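You operate a simulated robot arm through the tools that you are given. There is no shell and no other tool. Be economical: measure what you need, move in short steps, check, and stop when the job is done.

Carry out the task below with a simulated robot arm. There is one attempt and no reset: what you move stays moved.

## Task
Fill the foot bath to its line by the hose.
Fine: drain valve shut and hose coupled to the inlet first; fill valve shut before the hose goes back on its rest.
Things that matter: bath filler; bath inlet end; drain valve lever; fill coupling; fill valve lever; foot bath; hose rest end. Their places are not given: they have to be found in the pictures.

Only the result counts: the job must be done as asked and must still hold three seconds after the hand-in. Knocking over, shifting, dropping, spilling or breaking anything else fails it.

## Robot
A 6-joint arm with a fingered hand, fixed in place. Base frame: the origin is at the foot of the arm, x ahead of it, y to its left, z up; the work surface is at about z = 0.55. Readings come in m, rad, newtons and seconds.
It reaches about 1.346 m from its shoulder. Its first joint turns from -2.601 to 2.601 rad. Payload 3.5 kg.
The TCP is the grasp point between the finger pads, 0.026 m short of the fingertips. In the tool frame z runs along the fingers and y along their closing line. Largest opening 0.132 m; the body of the gripper starts 0.073 m behind the TCP. The gripper is a hand of 4 fingers: y runs from the thumb to the fingers, the wrist lies at [0, 0, -0.234] in the tool frame, and closing takes about 1.5 s.
Orientation is that of the tool frame in the base frame, as [roll, pitch, yaw] about the fixed x, y, z axes, in that order (R = Rz(yaw) Ry(pitch) Rx(roll)). With the fingers straight down and closing along the base's y, the tool's x points along the base's -x, its y along +y and its z along -z.

## Interface
- The arm moves only by the tool step_arm. Its argument "increments" is text: rows parted by semicolons, each of 6 numbers parted by spaces: the shift along the tool's x, y, z in units of 25 mm (1.0 is 25 mm), then the turn, a rotation vector about the tool's x, y, z in units of 6 degrees (1.0 is 6 degrees). In form: x y z wx wy wz; .... A call has 1 to 12 rows; each row shifts and turns the commanded pose from where the row before left it, along the tool's axes as they then stand. "jaw" is the opening, from 0 (shut) to 1 (fully open), set as the call begins (left out, the last holds). A call with a number of a shift or a turn outside -1 to 1 is refused whole. Rows are played at 5 a second. More than 0.05 m and 0.15 rad between two rows, or a gripper value outside its range, and nothing of the call is played. Where a pose cannot be reached the arm comes as near as it can. A force on the tool above 40 N (or 10 N above the force at the start of the call, whichever is more), or a blocked arm, ends the call early, and 0.2 s more pass. Each finger travels about 0.108 m/s and halts on what it meets, pressing with about 29 N; the grip force reading is that of the motor and also rises with nothing between the fingers. The clock runs only during rows and for 0.2 s after the last one: add rows that do not move to give the fingers time. It gives the time, the measured TCP pose, the force on the tool (base axes), the opening and the grip force at its end, in the units of the frame above (readings bear some noise), with the torque about the TCP (base axes, N m) and any sound that the robot's microphone picked up, and new pictures: "show" is both (left out), scene, wrist or none.
- Cameras (640 x 400 px; columns grow to the right, rows downward): "scene" is fixed at [0.2216, 0.5012, 1.31]; the picture's right is [-0.37, -0.93, 0.00], its down [-0.54, 0.22, -0.81] and it looks along [0.75, -0.30, -0.59] (base axes); focal length 369 px, centre (320, 200). "wrist" rides on the gripper at [0.068, 0.002, -0.097] in the tool frame; the picture's right is [-0.03, 1.00, 0.00], its down [-0.82, -0.02, -0.58] and it looks along [-0.58, -0.01, 0.82] (tool axes); focal length 270 px, centre (320, 200).
- lift_body(by): slides the trunk up (or, below 0, down) by that many m; the arm rides with it, the base frame stays. It gives what a move gives, with no picture.
- move_fingers(finger1, finger2, finger3, thumb_bend): sets how far each is bent, from 0 (flat) to 1 (curled in); at 0.3 the hand is open as for a grip, at 0.7 the pads meet at the TCP. One left out holds its place. A second passes; each finger stops where it meets its share of the squeeze, and holds until it gets a number again. A gripper value or a shape takes the hand back. It gives what a move gives, with no picture; readings hold the bend of each and the force on the fingers (four entries, about 0 where the hand has none), thumb and palm.
- grasp_type(shape): the hand has 4 fingers and takes this shape, open, in about a second: jaw (thumb against the fingers, like two jaws); tri (thumb and two fingers); tip (a fingertip pinch); poke (one finger out to press); point (the index stretched); flat (the hand flat); cup (the hand cupped); fist (a fist). The gripper value then closes the fingers along that shape, each until it touches; the sizes above hold for jaw. It gives what a move gives, with no picture.
- point_at(camera, pixels): for up to 12 pixels [column, row] of the newest picture of that camera ("zoom" is the newest enlarged one), the place [x, y, z] in the base frame of the surface seen there, good to about 0.002 m. No time passes.
- enlarge(camera, box): a new picture of the part [left, top, right, bottom] of that camera's present view, enlarged. No time passes.
- hand_in(): hands the job in; it is judged then, once.

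Go step by step. Measure first, check grasps and placings, and put right what went wrong. The budget is 80 turns and 200 pictures, counting those below and the enlarged ones. Unless the task says otherwise, let go and move clear before handing in, and close with one line.

The tools are called after "Emit:" as a command line: name --argument value ..., lists and objects as JSON in quotes. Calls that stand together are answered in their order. step_arm: Moves the arm, as the interface text tells. Its arguments: {"type":"object","properties":{"increments":{"type":"string"},"jaw":{"type":"number"},"show":{"type":"string","enum":["both","scene","wrist","none"]}},"required":["increments"]} The other tools are called the same way: lift_body (by) slides the trunk up or down; grasp_type (shape) gives the hand a shape; move_fingers (finger1, finger2, finger3, thumb_bend) moves the fingers one by one; point_at (camera, pixels) gives the place of the surface under pixels of a picture; enlarge (camera, box) takes an enlarged picture of a part of a camera's view; hand_in () hands the job in.

At the start:

```text
clock: 0.0
ee_pos: [0.6635, -0.0954, 0.9868]
orientation: [-3.141, -0.001, -3.141]
wrist_force: [-0.3, -0.7, 1.1]
torque: [0.0, -0.01, 0.03]
width: 0.1321
finger_force: 0.0
shape: jaw
bend: [0.3, 0.3, 0.3, 0.3]
finger forces: [0.0, 0.0, 0.0, 0.0, 0.1, 0.0]
trunk travel left (down, up): [-0.885, 0.085]
```

scene: 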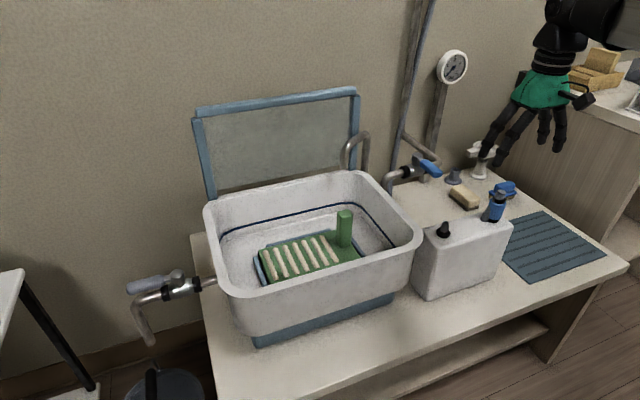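
wrist: 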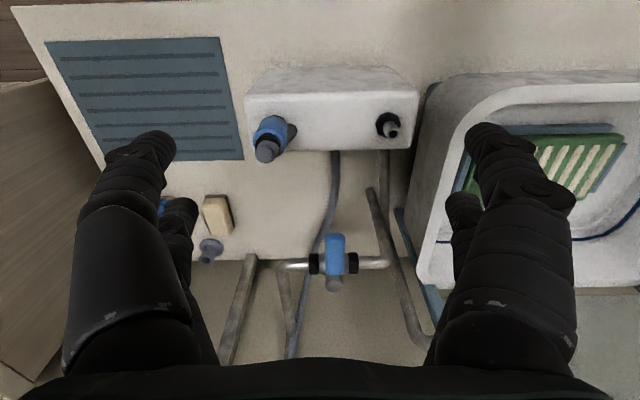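

The scene shows a bath with a drain valve at left (~155,285), a fill valve with a blue lever (~425,168), a white box with black and blue ends (~445,230; ~495,205), and a blue thing at (505,188). I'll enlarge the views before moving.

Emit:
enlarge --camera "scene" --box '[370, 130, 550, 300]'

Emit:
enlarge --camera "scene" --box '[110, 240, 270, 360]'

Emit:
enlarge --camera "wrist" --box '[150, 60, 450, 300]'

Emit:
point_at --camera "scene" --pixels '[[445, 230], [495, 205], [505, 188], [428, 168], [478, 165], [455, 178], [180, 285], [150, 285], [147, 335], [360, 140], [452, 262], [465, 198]]'

```text
2.35 times, centred on (460, 215) of scene
```

zoom: 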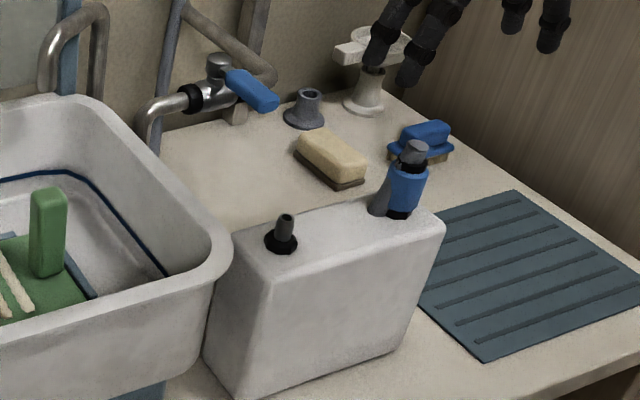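

```text
3.33 times, centred on (190, 300) of scene
```

zoom: 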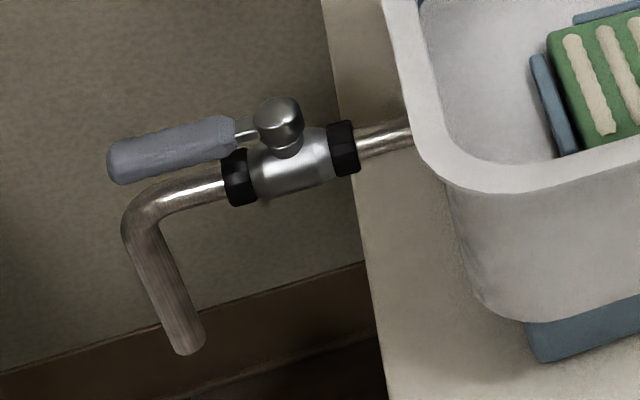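

```text
1.67 times, centred on (300, 180) of wrist
```

zoom: 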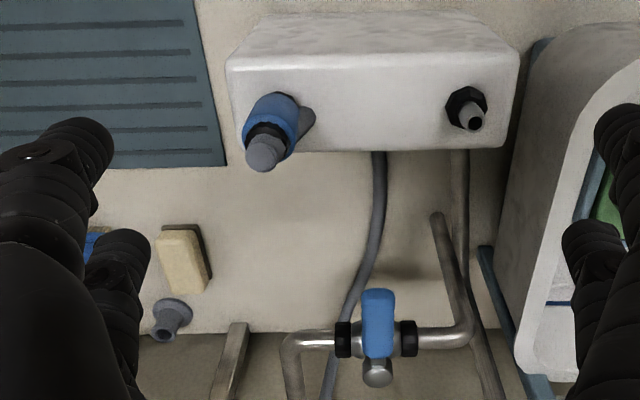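

```text
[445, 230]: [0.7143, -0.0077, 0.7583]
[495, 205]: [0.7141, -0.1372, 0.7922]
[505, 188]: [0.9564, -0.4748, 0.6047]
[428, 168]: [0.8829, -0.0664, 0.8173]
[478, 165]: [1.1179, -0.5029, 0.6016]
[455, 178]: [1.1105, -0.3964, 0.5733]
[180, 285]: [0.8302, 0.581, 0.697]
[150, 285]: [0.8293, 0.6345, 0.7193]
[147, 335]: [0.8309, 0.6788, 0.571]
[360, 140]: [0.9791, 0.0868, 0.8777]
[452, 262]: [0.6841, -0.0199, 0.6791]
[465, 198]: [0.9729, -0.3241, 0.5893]
```

The wrist view shows the coupling (265,140) and the inlet spigot (388,125) on the white filler box. I'll look closer and measure both there.

Emit:
enlarge --camera "wrist" --box '[230, 90, 430, 215]'

Emit:
enlarge --camera "scene" --box '[425, 170, 525, 250]'

Emit:
point_at --camera "wrist" --pixels '[[265, 152], [272, 130], [262, 133], [285, 130], [391, 130], [388, 122], [335, 240], [335, 260], [335, 280], [315, 263], [355, 263], [332, 190]]'

Emit:
point_at --camera "scene" --pixels '[[496, 193], [497, 208], [493, 218], [478, 213], [444, 224], [441, 234], [508, 225], [420, 240], [434, 224], [412, 290], [497, 278], [514, 226]]'

```text
3.20 times, centred on (330, 152) of wrist
```

zoom: 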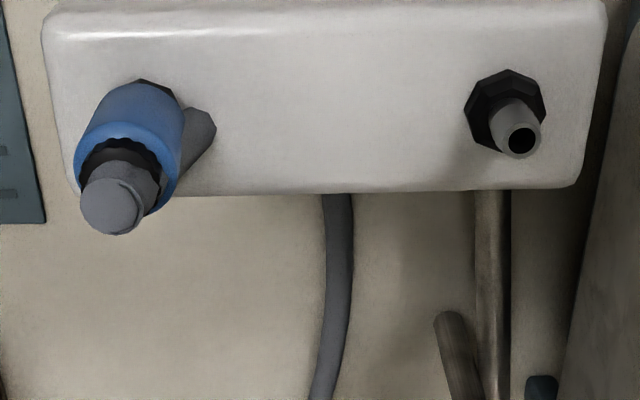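

```text
5.00 times, centred on (475, 210) of scene
```

zoom: 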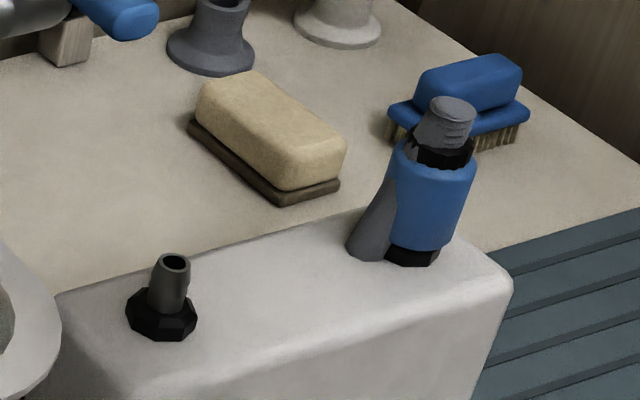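

```text
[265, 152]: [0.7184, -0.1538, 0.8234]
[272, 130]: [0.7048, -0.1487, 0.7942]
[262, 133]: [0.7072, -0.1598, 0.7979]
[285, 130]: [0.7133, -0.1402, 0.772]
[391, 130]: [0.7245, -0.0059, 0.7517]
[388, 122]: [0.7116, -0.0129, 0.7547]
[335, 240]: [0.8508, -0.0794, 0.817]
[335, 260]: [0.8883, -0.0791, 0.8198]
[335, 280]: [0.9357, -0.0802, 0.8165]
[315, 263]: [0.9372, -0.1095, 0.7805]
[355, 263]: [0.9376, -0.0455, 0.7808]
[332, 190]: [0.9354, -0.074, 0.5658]
```

```text
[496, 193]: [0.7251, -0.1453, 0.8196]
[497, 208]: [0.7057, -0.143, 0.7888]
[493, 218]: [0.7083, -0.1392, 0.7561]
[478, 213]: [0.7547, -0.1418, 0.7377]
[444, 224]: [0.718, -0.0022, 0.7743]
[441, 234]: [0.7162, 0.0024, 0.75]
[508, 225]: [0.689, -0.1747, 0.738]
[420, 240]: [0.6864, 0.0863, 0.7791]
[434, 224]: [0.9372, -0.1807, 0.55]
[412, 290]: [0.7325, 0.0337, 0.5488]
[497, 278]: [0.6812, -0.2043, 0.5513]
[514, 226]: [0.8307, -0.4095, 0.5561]
```

The coupling sits at about (0.72,-0.148,0.78) on its rest, and the inlet spigot at about (0.72,-0.005,top 0.774). Next I'll measure the drain valve in detail.

Emit:
point_at --camera "scene" --pixels '[[178, 273], [178, 279], [163, 280], [145, 285], [132, 287], [130, 291], [177, 291], [166, 293], [197, 284], [208, 283], [136, 310], [150, 340]]'

Emit:
enlarge --camera "scene" --box '[190, 80, 430, 350]'

```text
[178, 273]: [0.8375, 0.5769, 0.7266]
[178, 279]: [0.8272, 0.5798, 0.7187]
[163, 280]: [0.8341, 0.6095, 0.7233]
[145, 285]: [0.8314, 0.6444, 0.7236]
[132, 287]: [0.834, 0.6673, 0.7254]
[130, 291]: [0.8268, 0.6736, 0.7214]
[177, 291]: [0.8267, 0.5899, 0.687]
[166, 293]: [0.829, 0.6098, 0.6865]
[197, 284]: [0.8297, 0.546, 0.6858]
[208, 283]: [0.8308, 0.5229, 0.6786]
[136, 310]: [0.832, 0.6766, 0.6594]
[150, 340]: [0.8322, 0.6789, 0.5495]
```

```text
1.48 times, centred on (310, 215) of scene
```

zoom: 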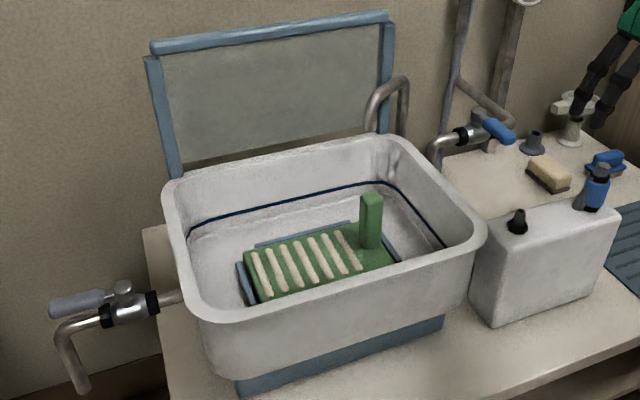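

The drain valve's stem is at (0.838,0.578), and its lever runs along the pipe to y≈0.675 at z≈0.72, so it is open. I'll move over it, going high across the bath.

Emit:
step_arm --increments "-0.56 1 0 0 0 0;-0.56 1 0 0 0 0;-0.56 1 0 0 0 0;-0.56 1 0 0 0 0;-0.56 1 0 0 0 0;-0.56 1 0 0 0 0;-0.56 1 0 0 0 0;-0.56 1 0 0 0 0;-0.56 1 0 0 0 0;-0.56 1 0 0 0 0;-0.56 1 0 0 0 0;-0.56 1 0 0 0 0" --show "none"

Emit:
step_arm --increments "0 1 0 0 0 0;0 1 0 0 0 0;0 1 0 0 0 0;0 1 0 0 0 0;0 1 0 0 0 0;0 1 0 0 0 0;0 1 0 0 0 0;0 1 0 0 0 0;0 1 0 0 0 0;0 1 0 0 0 0;0 1 0 0 0 0;0 1 0 0 0 0" --show "both"

```text
clock: 2.6
ee_pos: [0.8333, 0.2048, 0.9854]
orientation: [-3.141, 0.0, 3.141]
wrist_force: [0.2, -0.5, -0.1]
torque: [-0.02, 0.02, 0.0]
width: 0.1316
finger_force: 0.1
shape: jaw
bend: [0.3, 0.3, 0.3, 0.3]
finger forces: [0.1, 0.1, 0.0, 0.0, 0.0, 0.0]
trunk travel left (down, up): [-0.885, 0.085]
```

```text
clock: 5.2
ee_pos: [0.8345, 0.5053, 0.9862]
orientation: [3.141, 0.001, 3.14]
wrist_force: [0.0, 1.1, 0.6]
torque: [-0.01, 0.03, 0.0]
width: 0.1319
finger_force: 0.1
shape: jaw
bend: [0.3, 0.3, 0.3, 0.3]
finger forces: [0.0, 0.0, 0.0, 0.0, 0.0, 0.0]
trunk travel left (down, up): [-0.885, 0.085]
```

scene: 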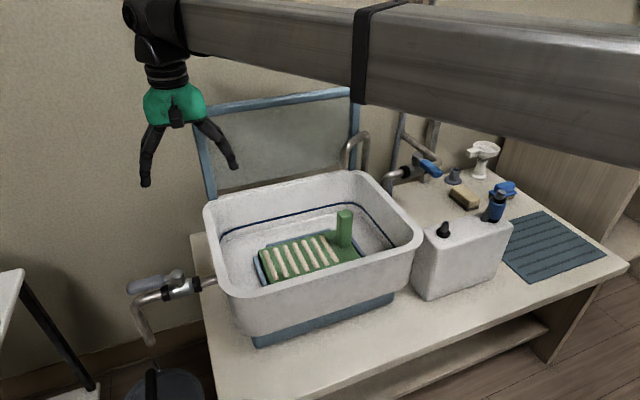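
wrist: 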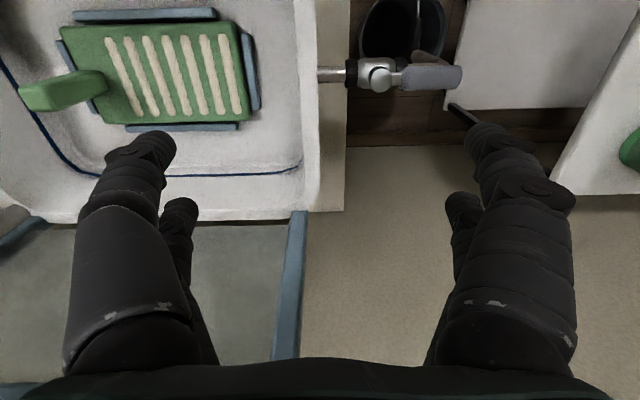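

The lever and stem are visible at wrist (430,77) and (377,75). I'll move another 0.145 m in y, then turn the hand 90° about its axis so it can straddle the lever.

Emit:
step_arm --increments "0 1 0 0 0 0;0 1 0 0 0 0;0 1 0 0 0 0;0 1 0 0 0 0;0 1 0 0 0 0;0 0.6 0 0 0 0;0 0 0 0 0 1;0 0 0 0 0 1;0 0 0 0 0 1;0 0 0 0 0 1;0 0 0 0 0 1;0 0 0 0 0 1" --show "none"

Emit:
step_arm --increments "0 0 0 0 0 1;0 0 0 0 0 1;0 0 0 0 0 1;0 0 0 0 0 1;0 0 0 0 0 1;0 0 0 0 0 1;0 0 0 0 0 1;0 0 0 0 0 1;0 0 0 0 0 1;0 0 1 0 0 0;0 0 1 0 0 0;0 0 1 0 0 0" --show "both"

```text
clock: 7.8
ee_pos: [0.8313, 0.6447, 0.9856]
orientation: [3.14, 0.001, 2.51]
wrist_force: [0.3, -0.4, -0.3]
torque: [0.01, 0.0, 0.0]
width: 0.1318
finger_force: 0.1
shape: jaw
bend: [0.3, 0.3, 0.3, 0.3]
finger forces: [0.1, 0.1, 0.1, 0.0, 0.0, 0.0]
trunk travel left (down, up): [-0.885, 0.085]
```

```text
clock: 10.4
ee_pos: [0.8318, 0.6446, 0.9858]
orientation: [3.141, -0.001, 1.571]
wrist_force: [0.0, 0.5, -0.6]
torque: [0.0, 0.02, -0.01]
width: 0.1319
finger_force: 0.0
shape: jaw
bend: [0.3, 0.3, 0.3, 0.3]
finger forces: [0.1, 0.0, 0.1, 0.0, 0.1, 0.1]
out of reach, approached as far as the arm can: row 10, 11, 12
trunk travel left (down, up): [-0.885, 0.085]
```

scene: 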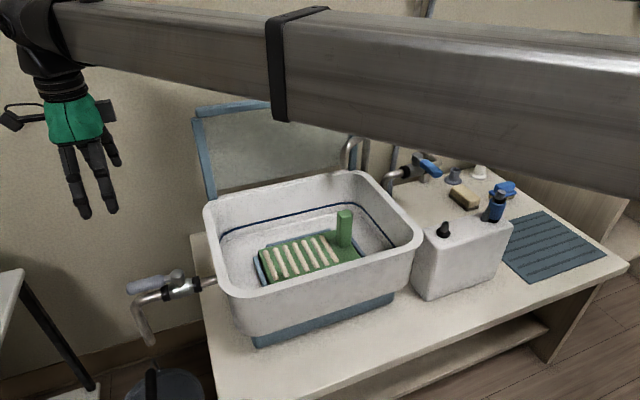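
wrist: 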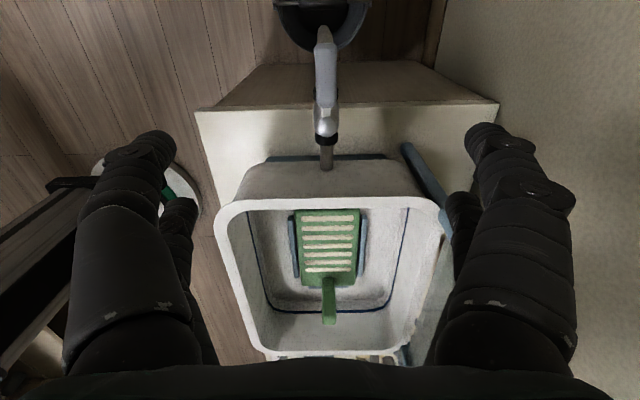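

The arm can't reach lower from here, so I'll lower the trunk instead; the hand stays above the lever.

Emit:
lift_body --by -0.17

Emit:
step_arm --increments "0 0 0 0 0 0" --show "both"

```text
clock: 12.3
ee_pos: [0.8321, 0.6448, 0.8158]
orientation: [-3.142, 0.001, 1.571]
wrist_force: [-0.2, -0.5, 0.0]
torque: [0.0, -0.01, 0.01]
width: 0.1318
finger_force: 0.1
shape: jaw
bend: [0.3, 0.3, 0.3, 0.3]
finger forces: [0.0, 0.0, 0.0, 0.0, 0.0, 0.1]
trunk travel left (down, up): [-0.715, 0.255]
```

```text
clock: 12.7
ee_pos: [0.8328, 0.6446, 0.8166]
orientation: [-3.141, 0.001, 1.574]
wrist_force: [-0.2, -0.4, -0.2]
torque: [-0.04, 0.0, 0.0]
width: 0.132
finger_force: 0.1
shape: jaw
bend: [0.3, 0.3, 0.3, 0.3]
finger forces: [0.1, 0.0, 0.0, 0.0, 0.0, 0.1]
trunk travel left (down, up): [-0.715, 0.255]
```

scene: 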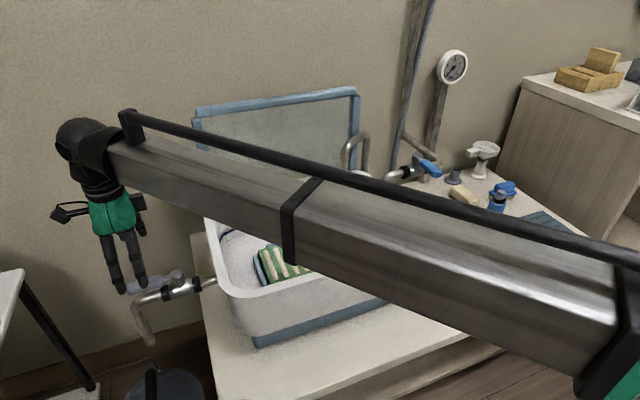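
wrist: 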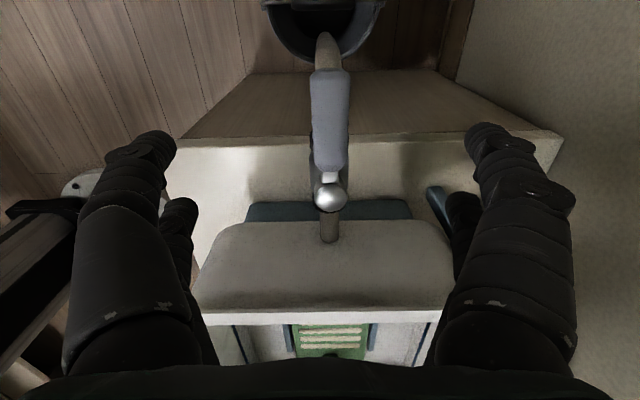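

The fingers straddle the lever (wrist 330,120) evenly. I'll lower the trunk to grip height and close gently.

Emit:
lift_body --by -0.098

Emit:
step_arm --increments "0 0 0 0 0 0;0 0 0 0 0 0;0 0 0 0 0 0;0 0 0 0 0 0;0 0 0 0 0 0;0 0 0 0 0 0" --jaw 0.1 --show "both"

```text
clock: 14.0
ee_pos: [0.8326, 0.6447, 0.7192]
orientation: [3.141, 0.001, 1.571]
wrist_force: [0.6, -0.6, -0.2]
torque: [0.02, -0.01, 0.01]
width: 0.1318
finger_force: 0.0
shape: jaw
bend: [0.3, 0.3, 0.3, 0.3]
finger forces: [0.1, 0.1, 0.0, 0.0, 0.1, 0.1]
trunk travel left (down, up): [-0.617, 0.353]
```

```text
clock: 15.4
ee_pos: [0.8333, 0.6462, 0.7148]
orientation: [-3.141, 0.002, 1.572]
wrist_force: [0.4, -3.5, -28.2]
torque: [0.11, 0.13, 0.0]
width: 0.0137
finger_force: 29.6
shape: jaw
bend: [0.72, 0.72, 0.72, 0.72]
finger forces: [22.9, 23.3, 23.2, 0.0, 25.7, 0.1]
trunk travel left (down, up): [-0.617, 0.353]
```

scene: 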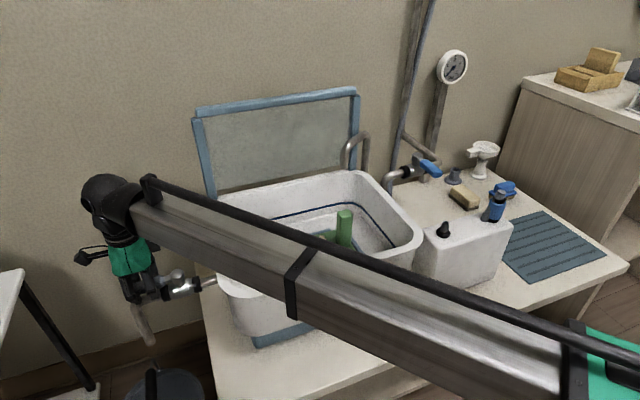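
wrist: 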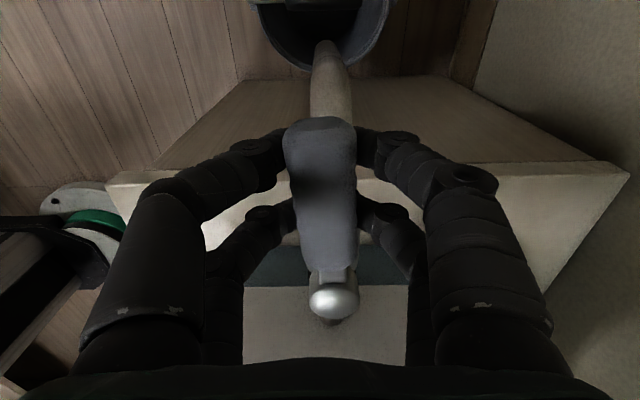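

The grip holds the lever, but the tool is being pulled down with 28 N. I'll loosen to a cage around the lever and check the force.

Emit:
step_arm --increments "0 0 0 0 0 0;0 0 0 0 0 0;0 0 0 0 0 0" --jaw 0.22 --show "wrist"

```text
clock: 16.2
ee_pos: [0.8316, 0.6457, 0.7183]
orientation: [-3.141, -0.001, 1.571]
wrist_force: [0.2, -0.2, -0.7]
torque: [0.04, 0.06, -0.03]
width: 0.0289
finger_force: 0.0
shape: jaw
bend: [0.73, 0.73, 0.73, 0.7]
finger forces: [0.0, 0.9, 0.0, 0.0, 0.0, 0.0]
trunk travel left (down, up): [-0.617, 0.353]
```

wrist: 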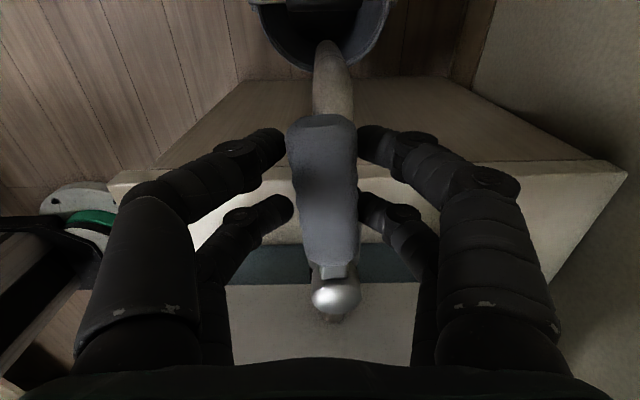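

The cage is free of force. I'll swing the lever around the stem toward -x, starting with 4 rows.

Emit:
step_arm --increments "-0.015 -0.28 0 0 0 -1;-0.015 -0.28 0 0 0 -1;-0.015 -0.28 0 0 0 -1;-0.015 -0.28 0 0 0 -1" --show "wrist"

```text
clock: 17.2
ee_pos: [0.8056, 0.6399, 0.7189]
orientation: [3.14, 0.0, 1.993]
wrist_force: [1.6, -0.4, -0.5]
torque: [-0.03, -0.03, -0.02]
width: 0.0294
finger_force: 0.0
shape: jaw
bend: [0.73, 0.73, 0.73, 0.7]
finger forces: [0.4, 0.7, 0.0, 0.1, 0.1, 0.0]
trunk travel left (down, up): [-0.617, 0.353]
```

wrist: 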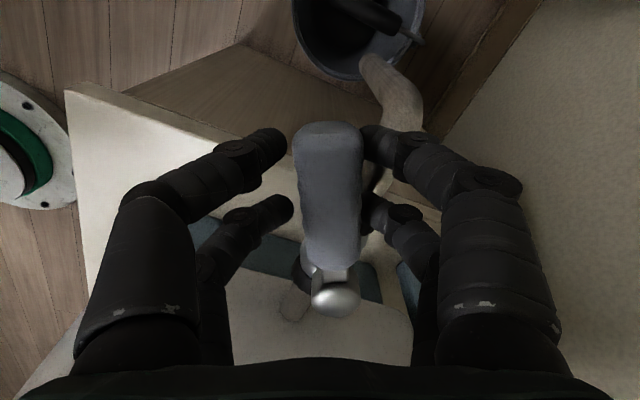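

The lever turns with almost no force, so I'll continue to 90° and a touch beyond to feel for the stop.

Emit:
step_arm --increments "-0.015 -0.28 0 0 0 -1;-0.015 -0.28 0 0 0 -1;-0.015 -0.28 0 0 0 -1;-0.015 -0.28 0 0 0 -1;-0.015 -0.28 0 0 0 -1;-0.015 -0.28 0 0 0 -1;-0.015 -0.28 0 0 0 -1;-0.015 -0.28 0 0 0 -1;-0.015 -0.28 0 0 0 -1;-0.015 -0.28 0 0 0 -1;-0.015 -0.28 0 0 0 -1" --show "both"

```text
clock: 19.6
ee_pos: [0.7649, 0.5779, 0.7173]
orientation: [3.141, 0.0, -3.14]
wrist_force: [0.8, 0.7, -0.2]
torque: [-0.04, -0.02, -0.04]
width: 0.0292
finger_force: 0.0
shape: jaw
bend: [0.73, 0.73, 0.73, 0.7]
finger forces: [0.8, 0.3, 0.0, 0.0, 0.1, 0.0]
trunk travel left (down, up): [-0.617, 0.353]
```

scene: 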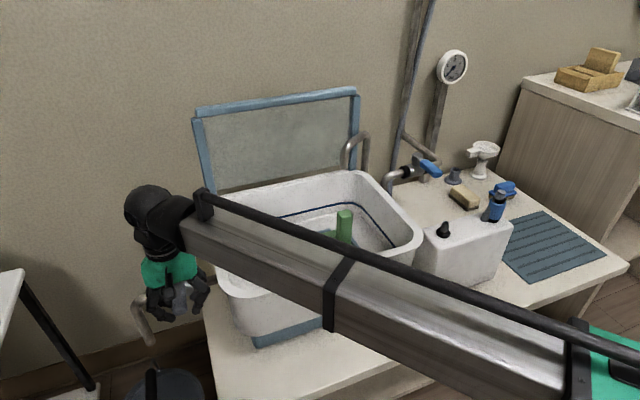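
wrist: 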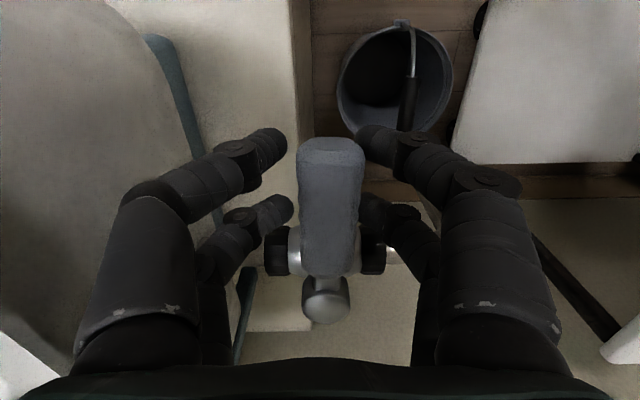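

The lever now points to -x. I'll push slightly further to make sure it is seated at its stop.

Emit:
step_arm --increments "0 -0.2 0 0 0 0;0 -0.2 0 0 0 0;0 -0.1 0 0 0 0" --show "wrist"

```text
clock: 20.4
ee_pos: [0.7668, 0.5665, 0.7181]
orientation: [3.139, 0.001, -3.141]
wrist_force: [-2.8, 9.2, -0.1]
torque: [0.13, 0.05, 0.1]
width: 0.0312
finger_force: 0.1
shape: jaw
bend: [0.72, 0.72, 0.73, 0.7]
finger forces: [2.7, 3.0, 0.0, 0.0, 0.0, 0.1]
trunk travel left (down, up): [-0.617, 0.353]
```

wrist: 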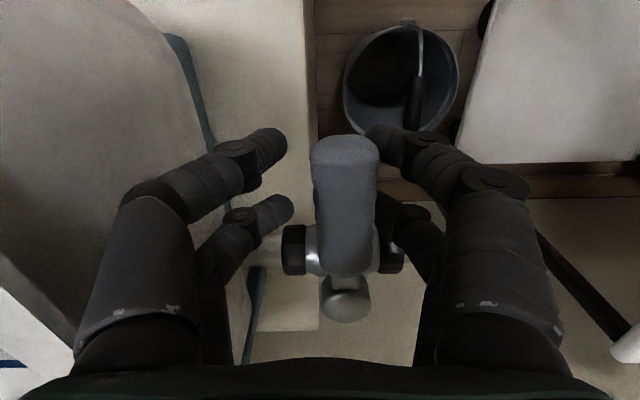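

A firm stop at 9 N means the drain is shut. I'll recentre, open partly and lift by the trunk.

Emit:
step_arm --increments "0 0.36 0 0 0 0;0 0 0 0 0 0;0 0 0 0 0 0" --jaw 0.4 --show "none"

Emit:
lift_body --by 0.25

Emit:
step_arm --increments "0 0 0 0 0 0" --show "both"

```text
clock: 21.2
ee_pos: [0.7658, 0.5749, 0.7183]
orientation: [-3.142, 0.0, -3.141]
wrist_force: [-0.3, -0.5, -0.6]
torque: [0.02, -0.03, 0.02]
width: 0.0523
finger_force: 0.0
shape: jaw
bend: [0.73, 0.73, 0.73, 0.7]
finger forces: [0.0, 0.0, 0.0, 0.1, 0.1, 0.0]
trunk travel left (down, up): [-0.617, 0.353]
```

```text
clock: 23.8
ee_pos: [0.7658, 0.5756, 0.968]
orientation: [-3.141, -0.001, 3.141]
wrist_force: [1.5, -0.1, 0.0]
torque: [0.01, -0.03, -0.03]
width: 0.0523
finger_force: 0.1
shape: jaw
bend: [0.73, 0.73, 0.73, 0.7]
finger forces: [0.0, 0.0, 0.0, 0.1, 0.1, 0.1]
trunk travel left (down, up): [-0.867, 0.103]
```

```text
clock: 24.2
ee_pos: [0.7661, 0.5738, 0.9682]
orientation: [3.141, 0.0, 3.141]
wrist_force: [0.3, -0.2, -0.3]
torque: [0.02, -0.02, 0.0]
width: 0.0525
finger_force: 0.0
shape: jaw
bend: [0.73, 0.73, 0.73, 0.7]
finger forces: [0.0, 0.1, 0.1, 0.0, 0.0, 0.1]
trunk travel left (down, up): [-0.867, 0.103]
```

scene: 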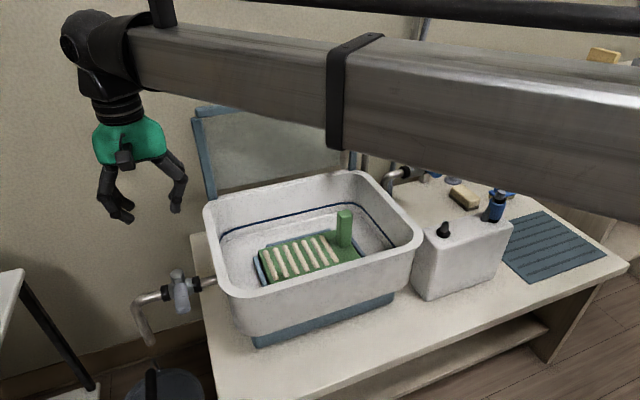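
wrist: 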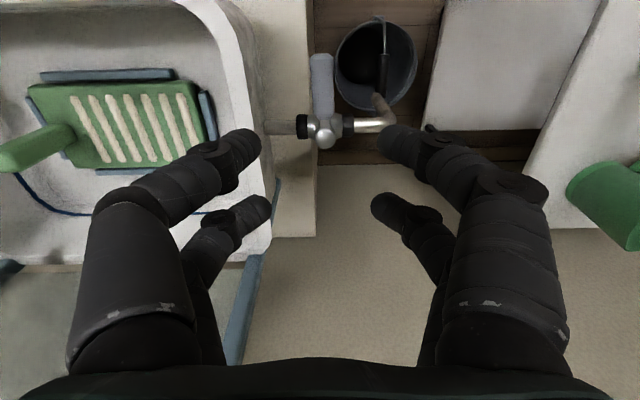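

The drain lever is clearly perpendicular to its pipe (wrist 322,85). I'll travel back to inspect the coupling up close.

Emit:
step_arm --increments "0.25 -1 0 0 0 0;0.25 -1 0 0 0 0;0.25 -1 0 0 0 0;0.25 -1 0 0 0 0;0.25 -1 0 0 0 0;0.25 -1 0 0 0 0;0.25 -1 0 0 0 0;0.25 -1 0 0 0 0;0.25 -1 0 0 0 0;0.25 -1 0 0 0 0;0.25 -1 0 0 0 0;0.25 -1 0 0 0 0" --jaw 1 --show "none"

Emit:
step_arm --increments "0.25 -1 0 0 0 0;0.25 -1 0 0 0 0;0.25 -1 0 0 0 0;0.25 -1 0 0 0 0;0.25 -1 0 0 0 0;0.25 -1 0 0 0 0;0.25 -1 0 0 0 0;0.25 -1 0 0 0 0;0.25 -1 0 0 0 0;0.25 -1 0 0 0 0;0.25 -1 0 0 0 0;0.25 -1 0 0 0 0" --show "none"

Emit:
step_arm --increments "0.2 -1 0 0 0 0;0.2 -1 0 0 0 0;0.2 -1 0 0 0 0;0.2 -1 0 0 0 0;0.2 -1 0 0 0 0" --show "both"

```text
clock: 26.8
ee_pos: [0.6905, 0.2745, 0.9688]
orientation: [3.141, 0.0, 3.141]
wrist_force: [0.7, 0.0, -0.1]
torque: [0.0, 0.04, -0.02]
width: 0.1321
finger_force: 0.1
shape: jaw
bend: [0.3, 0.3, 0.3, 0.3]
finger forces: [0.1, 0.0, 0.0, 0.1, 0.0, 0.0]
trunk travel left (down, up): [-0.867, 0.103]
```

```text
clock: 29.4
ee_pos: [0.6177, -0.0247, 0.9682]
orientation: [-3.14, -0.002, 3.141]
wrist_force: [-0.3, 0.1, -0.3]
torque: [0.01, 0.03, -0.03]
width: 0.1321
finger_force: 0.0
shape: jaw
bend: [0.3, 0.3, 0.3, 0.3]
finger forces: [0.1, 0.1, 0.0, 0.0, 0.1, 0.0]
trunk travel left (down, up): [-0.867, 0.103]
```

```text
clock: 30.6
ee_pos: [0.5923, -0.1517, 0.968]
orientation: [3.141, -0.001, 3.141]
wrist_force: [0.3, 0.1, 0.0]
torque: [0.04, 0.0, -0.03]
width: 0.132
finger_force: 0.1
shape: jaw
bend: [0.3, 0.3, 0.3, 0.3]
finger forces: [0.0, 0.0, 0.0, 0.0, 0.1, 0.0]
trunk travel left (down, up): [-0.867, 0.103]
```

scene: 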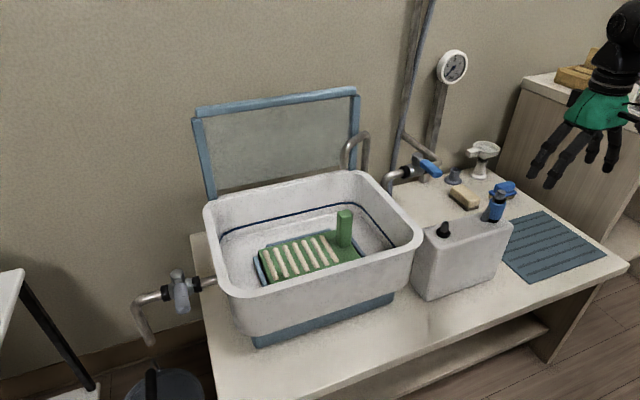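
wrist: 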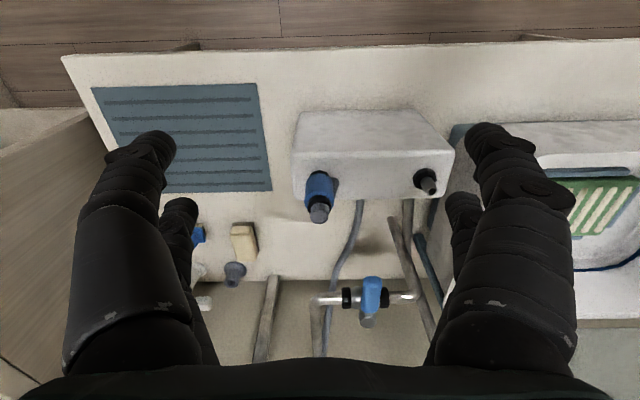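

Emit:
enlarge --camera "wrist" --box '[280, 150, 460, 262]'

Emit:
point_at --camera "wrist" --pixels '[[320, 210], [319, 217], [313, 185], [320, 185], [328, 185], [320, 176], [336, 183], [430, 188], [427, 180], [357, 220], [335, 275], [300, 170]]'

```text
3.56 times, centred on (370, 206) of wrist
```

zoom: 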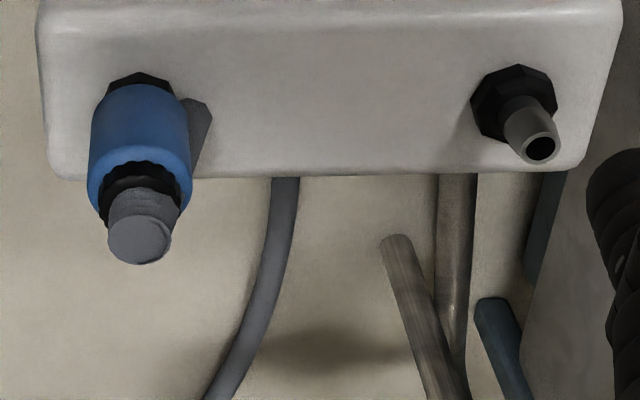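

```text
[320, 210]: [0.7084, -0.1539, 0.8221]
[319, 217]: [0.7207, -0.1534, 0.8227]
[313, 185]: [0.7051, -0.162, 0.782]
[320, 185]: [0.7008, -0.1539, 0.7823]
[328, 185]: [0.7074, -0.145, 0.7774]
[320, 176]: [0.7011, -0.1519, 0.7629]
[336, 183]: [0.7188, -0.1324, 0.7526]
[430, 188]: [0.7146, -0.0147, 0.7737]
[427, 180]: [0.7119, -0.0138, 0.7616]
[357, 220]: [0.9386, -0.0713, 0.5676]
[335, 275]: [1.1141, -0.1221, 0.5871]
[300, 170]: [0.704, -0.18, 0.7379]
```

The sleeve's centre is about (0.719,-0.153), spanning z 0.757–0.80, with a grey top at 0.823. I'll move above it and descend partway to check alignment.

Emit:
step_arm --increments "-1 0 0 0 0 0;-1 0 0 0 0 0;-1 0 0 0 0 0;-1 0 0 0 0 0;-1 -0.05 0 0 0 0;0 0 1 0 0 0;0 0 1 0 0 0;0 0 1 0 0 0;0 0 1 0 0 0" --show "both"

```text
clock: 32.6
ee_pos: [0.7161, -0.1511, 0.9684]
orientation: [-3.141, -0.001, -3.14]
wrist_force: [-0.2, 0.3, -0.1]
torque: [0.01, -0.01, -0.02]
width: 0.1318
finger_force: 0.1
shape: jaw
bend: [0.3, 0.3, 0.3, 0.3]
finger forces: [0.0, 0.1, 0.0, 0.1, 0.1, 0.0]
out of reach, approached as far as the arm can: row 6, 7, 8, 9
trunk travel left (down, up): [-0.867, 0.103]
```

scene: 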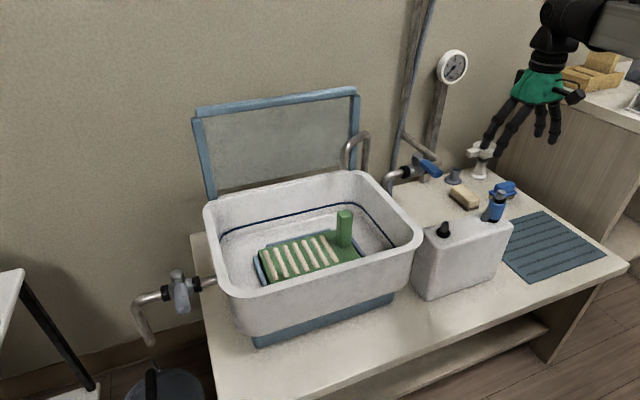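
wrist: 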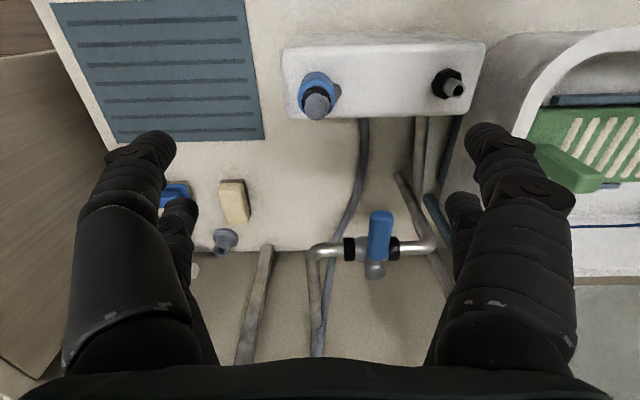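

Downward motion must come from the trunk, so I'll lower 0.10 m and look.

Emit:
lift_body --by -0.1

Emit:
step_arm --increments "-0.15 -0.05 0 0 0 0" --show "both"

```text
clock: 34.0
ee_pos: [0.716, -0.1514, 0.867]
orientation: [-3.141, -0.001, 3.141]
wrist_force: [-0.1, -0.3, 0.3]
torque: [0.04, -0.01, -0.03]
width: 0.132
finger_force: 0.1
shape: jaw
bend: [0.3, 0.3, 0.3, 0.3]
finger forces: [0.0, 0.0, 0.0, 0.1, 0.1, 0.0]
trunk travel left (down, up): [-0.767, 0.203]
```

```text
clock: 34.4
ee_pos: [0.7209, -0.1513, 0.8682]
orientation: [3.141, 0.001, -3.141]
wrist_force: [0.5, 1.0, -0.2]
torque: [0.02, -0.01, 0.01]
width: 0.1319
finger_force: 0.0
shape: jaw
bend: [0.3, 0.3, 0.3, 0.3]
finger forces: [0.1, 0.1, 0.0, 0.1, 0.0, 0.1]
trunk travel left (down, up): [-0.767, 0.203]
```

scene: 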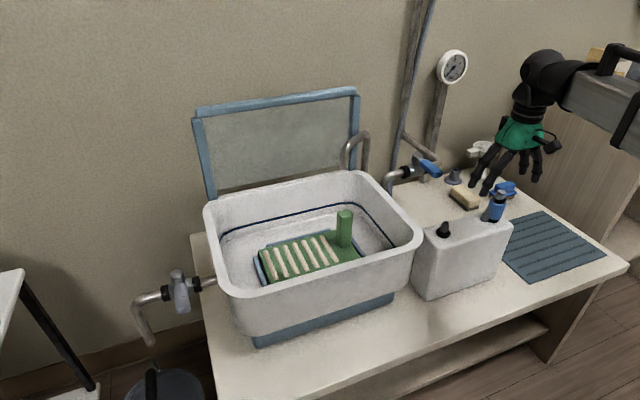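
wrist: 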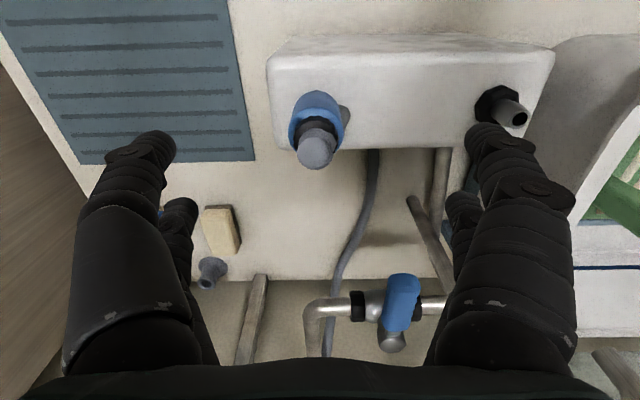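

Emit:
enlarge --camera "wrist" --box '[260, 70, 420, 190]'

Emit:
point_at --camera "wrist" --pixels '[[315, 158], [305, 152], [326, 152], [315, 97], [300, 115], [332, 105], [345, 115], [346, 125], [516, 118], [500, 95], [520, 112], [490, 110]]'

```text
3.33 times, centred on (340, 130) of wrist
```

zoom: 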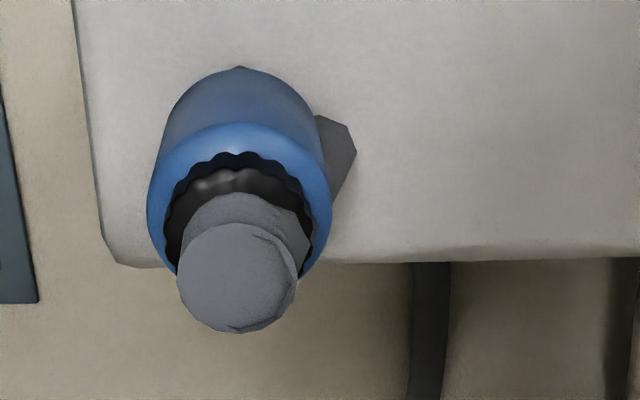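

```text
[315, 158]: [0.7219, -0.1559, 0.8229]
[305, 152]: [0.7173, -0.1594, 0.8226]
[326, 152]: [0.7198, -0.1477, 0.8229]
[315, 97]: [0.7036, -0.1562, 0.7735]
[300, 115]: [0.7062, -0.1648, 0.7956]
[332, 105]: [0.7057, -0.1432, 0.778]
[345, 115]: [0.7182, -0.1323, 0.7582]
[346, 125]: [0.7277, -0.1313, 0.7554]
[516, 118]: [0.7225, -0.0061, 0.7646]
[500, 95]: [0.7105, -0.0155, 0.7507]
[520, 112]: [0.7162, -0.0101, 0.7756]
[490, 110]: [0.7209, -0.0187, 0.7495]
```

The coupling is centred at about (0.722,-0.154). I'll shift y by -2.5 mm, lower 0.07 m so the pads meet the upper sleeve, and close.

Emit:
step_arm --increments "-0.03 -0.1 0 0 0 0" --show "none"

Emit:
lift_body --by -0.073

Emit:
step_arm --increments "0 0 0 0 0 0;0 0 0 0 0 0;0 0 0 0 0 0;0 0 0 0 0 0;0 0 0 0 0 0;0 0 0 0 0 0" --jaw 0.2 --show "both"

```text
clock: 34.8
ee_pos: [0.7218, -0.1551, 0.8677]
orientation: [3.141, 0.0, 3.141]
wrist_force: [0.5, 0.8, 0.0]
torque: [0.01, 0.0, 0.01]
width: 0.1321
finger_force: 0.0
shape: jaw
bend: [0.3, 0.3, 0.3, 0.3]
finger forces: [0.0, 0.1, 0.0, 0.0, 0.0, 0.1]
trunk travel left (down, up): [-0.767, 0.203]
```

```text
clock: 35.9
ee_pos: [0.7212, -0.1544, 0.7963]
orientation: [3.142, 0.001, -3.141]
wrist_force: [-0.5, -1.0, 0.3]
torque: [-0.03, 0.0, 0.01]
width: 0.1321
finger_force: 0.0
shape: jaw
bend: [0.3, 0.3, 0.3, 0.3]
finger forces: [0.0, 0.1, 0.0, 0.0, 0.0, 0.1]
trunk travel left (down, up): [-0.694, 0.276]
```

```text
clock: 37.3
ee_pos: [0.7216, -0.1543, 0.7958]
orientation: [3.139, -0.002, -3.141]
wrist_force: [0.0, -0.9, 0.4]
torque: [0.0, -0.01, 0.0]
width: 0.0267
finger_force: 0.0
shape: jaw
bend: [0.73, 0.73, 0.73, 0.7]
finger forces: [0.1, 0.0, 0.0, 0.0, 0.0, 0.0]
trunk travel left (down, up): [-0.694, 0.276]
```

scene: 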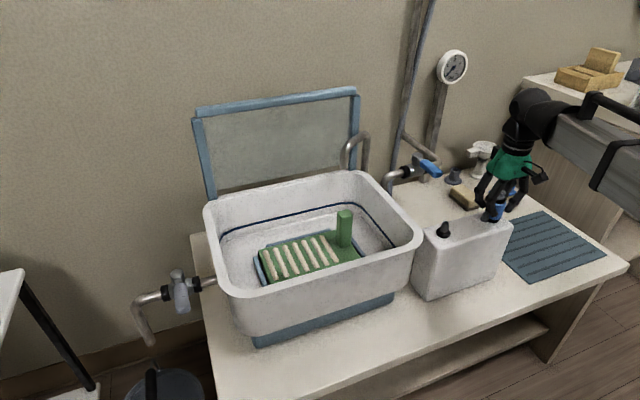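
wrist: 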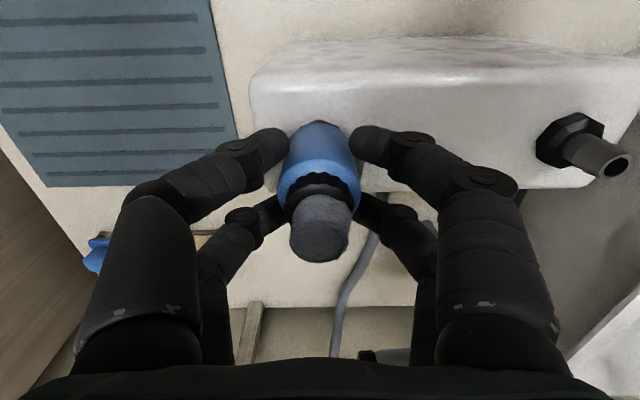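

No contact yet at 27 mm, so I'll close further.

Emit:
step_arm --increments "0 0 0 0 0 0;0 0 0 0 0 0;0 0 0 0 0 0;0 0 0 0 0 0;0 0 0 0 0 0;0 0 0 0 0 0" --jaw 0.05 --show "wrist"

Emit:
enlarge --camera "wrist" --box '[200, 90, 440, 290]'

Emit:
enlarge --camera "scene" --box '[440, 130, 560, 260]'

```text
clock: 38.7
ee_pos: [0.7204, -0.1548, 0.7951]
orientation: [3.141, 0.002, 3.142]
wrist_force: [0.2, -0.6, -0.8]
torque: [-0.01, 0.0, 0.0]
width: 0.0115
finger_force: 29.2
shape: jaw
bend: [0.73, 0.72, 0.72, 0.7]
finger forces: [27.3, 28.4, 24.4, 0.0, 23.6, 0.0]
trunk travel left (down, up): [-0.694, 0.276]
```

wrist: 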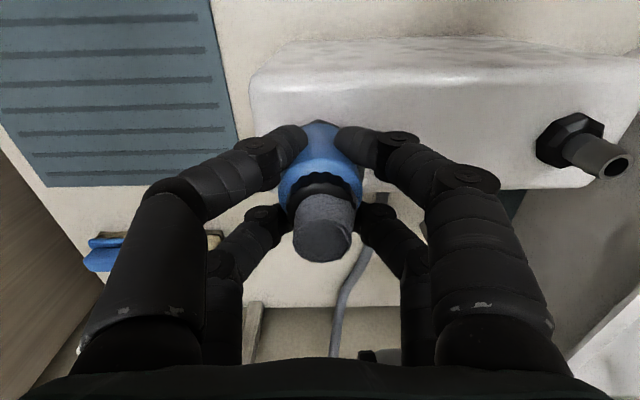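

```text
2.00 times, centred on (320, 190) of wrist
```

zoom: 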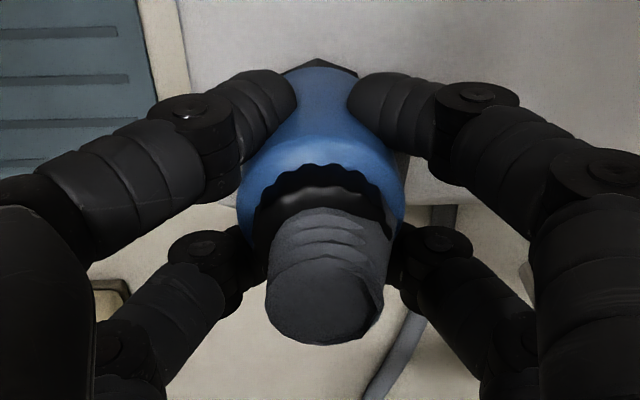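

```text
3.08 times, centred on (500, 195) of scene
```

zoom: 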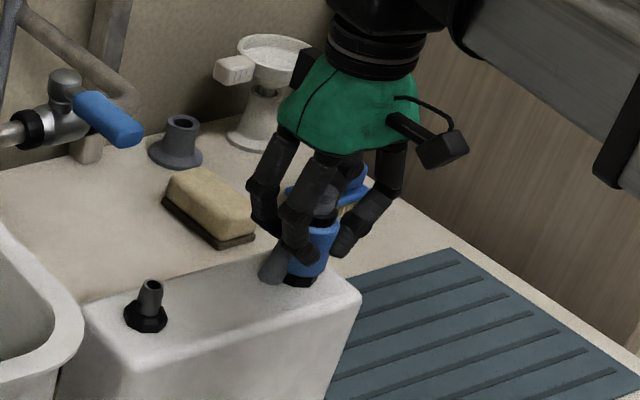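

The coupling is gripped with about 25 N on thumb and fingers. I'll lift a little and watch the force.

Emit:
step_arm --increments "0 0 -0.3 0 0 0;0 0 -0.3 0 0 0;0 0 -0.3 0 0 0;0 0 -0.3 0 0 0" --show "both"

```text
clock: 39.7
ee_pos: [0.7221, -0.1552, 0.7947]
orientation: [3.142, 0.002, -3.141]
wrist_force: [-0.2, -0.3, 0.4]
torque: [0.03, -0.02, -0.01]
width: 0.0119
finger_force: 28.8
shape: jaw
bend: [0.73, 0.72, 0.72, 0.7]
finger forces: [27.2, 28.4, 24.2, 0.1, 23.7, 0.0]
out of reach, approached as far as the arm can: row 1, 2, 3, 4
trunk travel left (down, up): [-0.694, 0.276]
```

scene: 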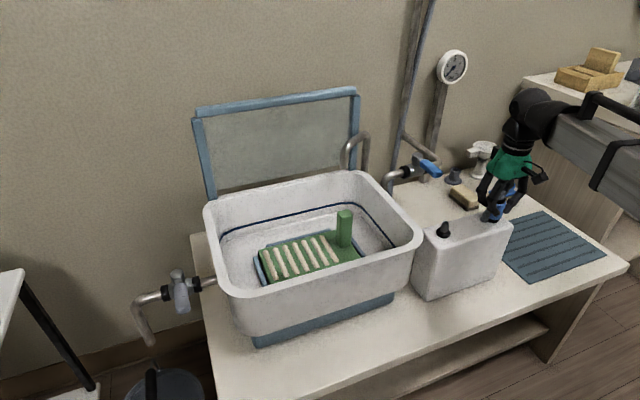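
wrist: 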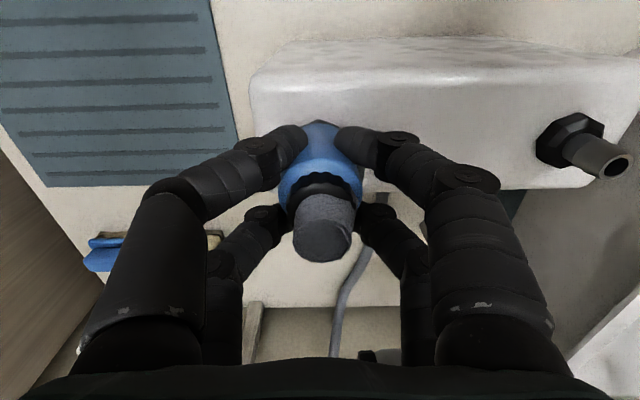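

Vertical motion works only by the trunk, so I'll lift 10 mm with it.

Emit:
lift_body --by 0.01

Emit:
step_arm --increments "0 0 0 0 0 0" --show "wrist"

Emit:
enlarge --camera "scene" --box '[440, 160, 540, 250]'

```text
clock: 40.2
ee_pos: [0.7218, -0.1551, 0.8051]
orientation: [-3.141, 0.002, -3.142]
wrist_force: [-0.4, 0.7, -0.8]
torque: [-0.03, 0.01, 0.0]
width: 0.0118
finger_force: 28.7
shape: jaw
bend: [0.73, 0.72, 0.72, 0.7]
finger forces: [27.3, 28.4, 24.2, 0.1, 23.7, 0.0]
trunk travel left (down, up): [-0.704, 0.266]
```

```text
clock: 40.6
ee_pos: [0.7208, -0.1554, 0.8052]
orientation: [-3.141, 0.0, -3.14]
wrist_force: [0.1, 1.0, -0.3]
torque: [-0.01, 0.01, -0.02]
width: 0.0117
finger_force: 28.7
shape: jaw
bend: [0.73, 0.72, 0.72, 0.7]
finger forces: [27.3, 28.4, 24.3, 0.0, 23.7, 0.0]
trunk travel left (down, up): [-0.704, 0.266]
```

wrist: 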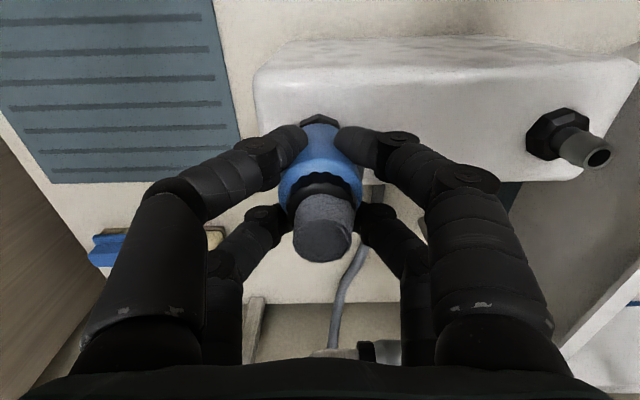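

```text
4.44 times, centred on (490, 205) of scene
```

zoom: 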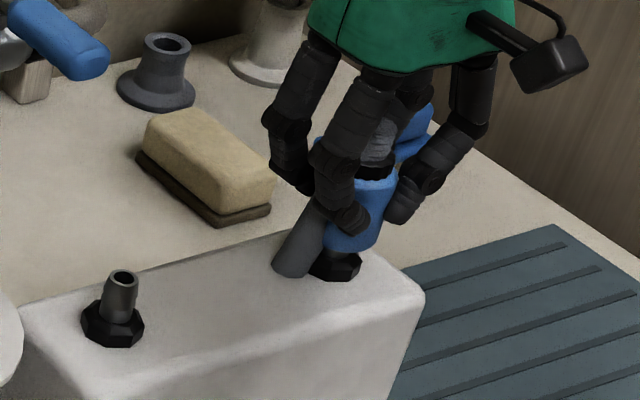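

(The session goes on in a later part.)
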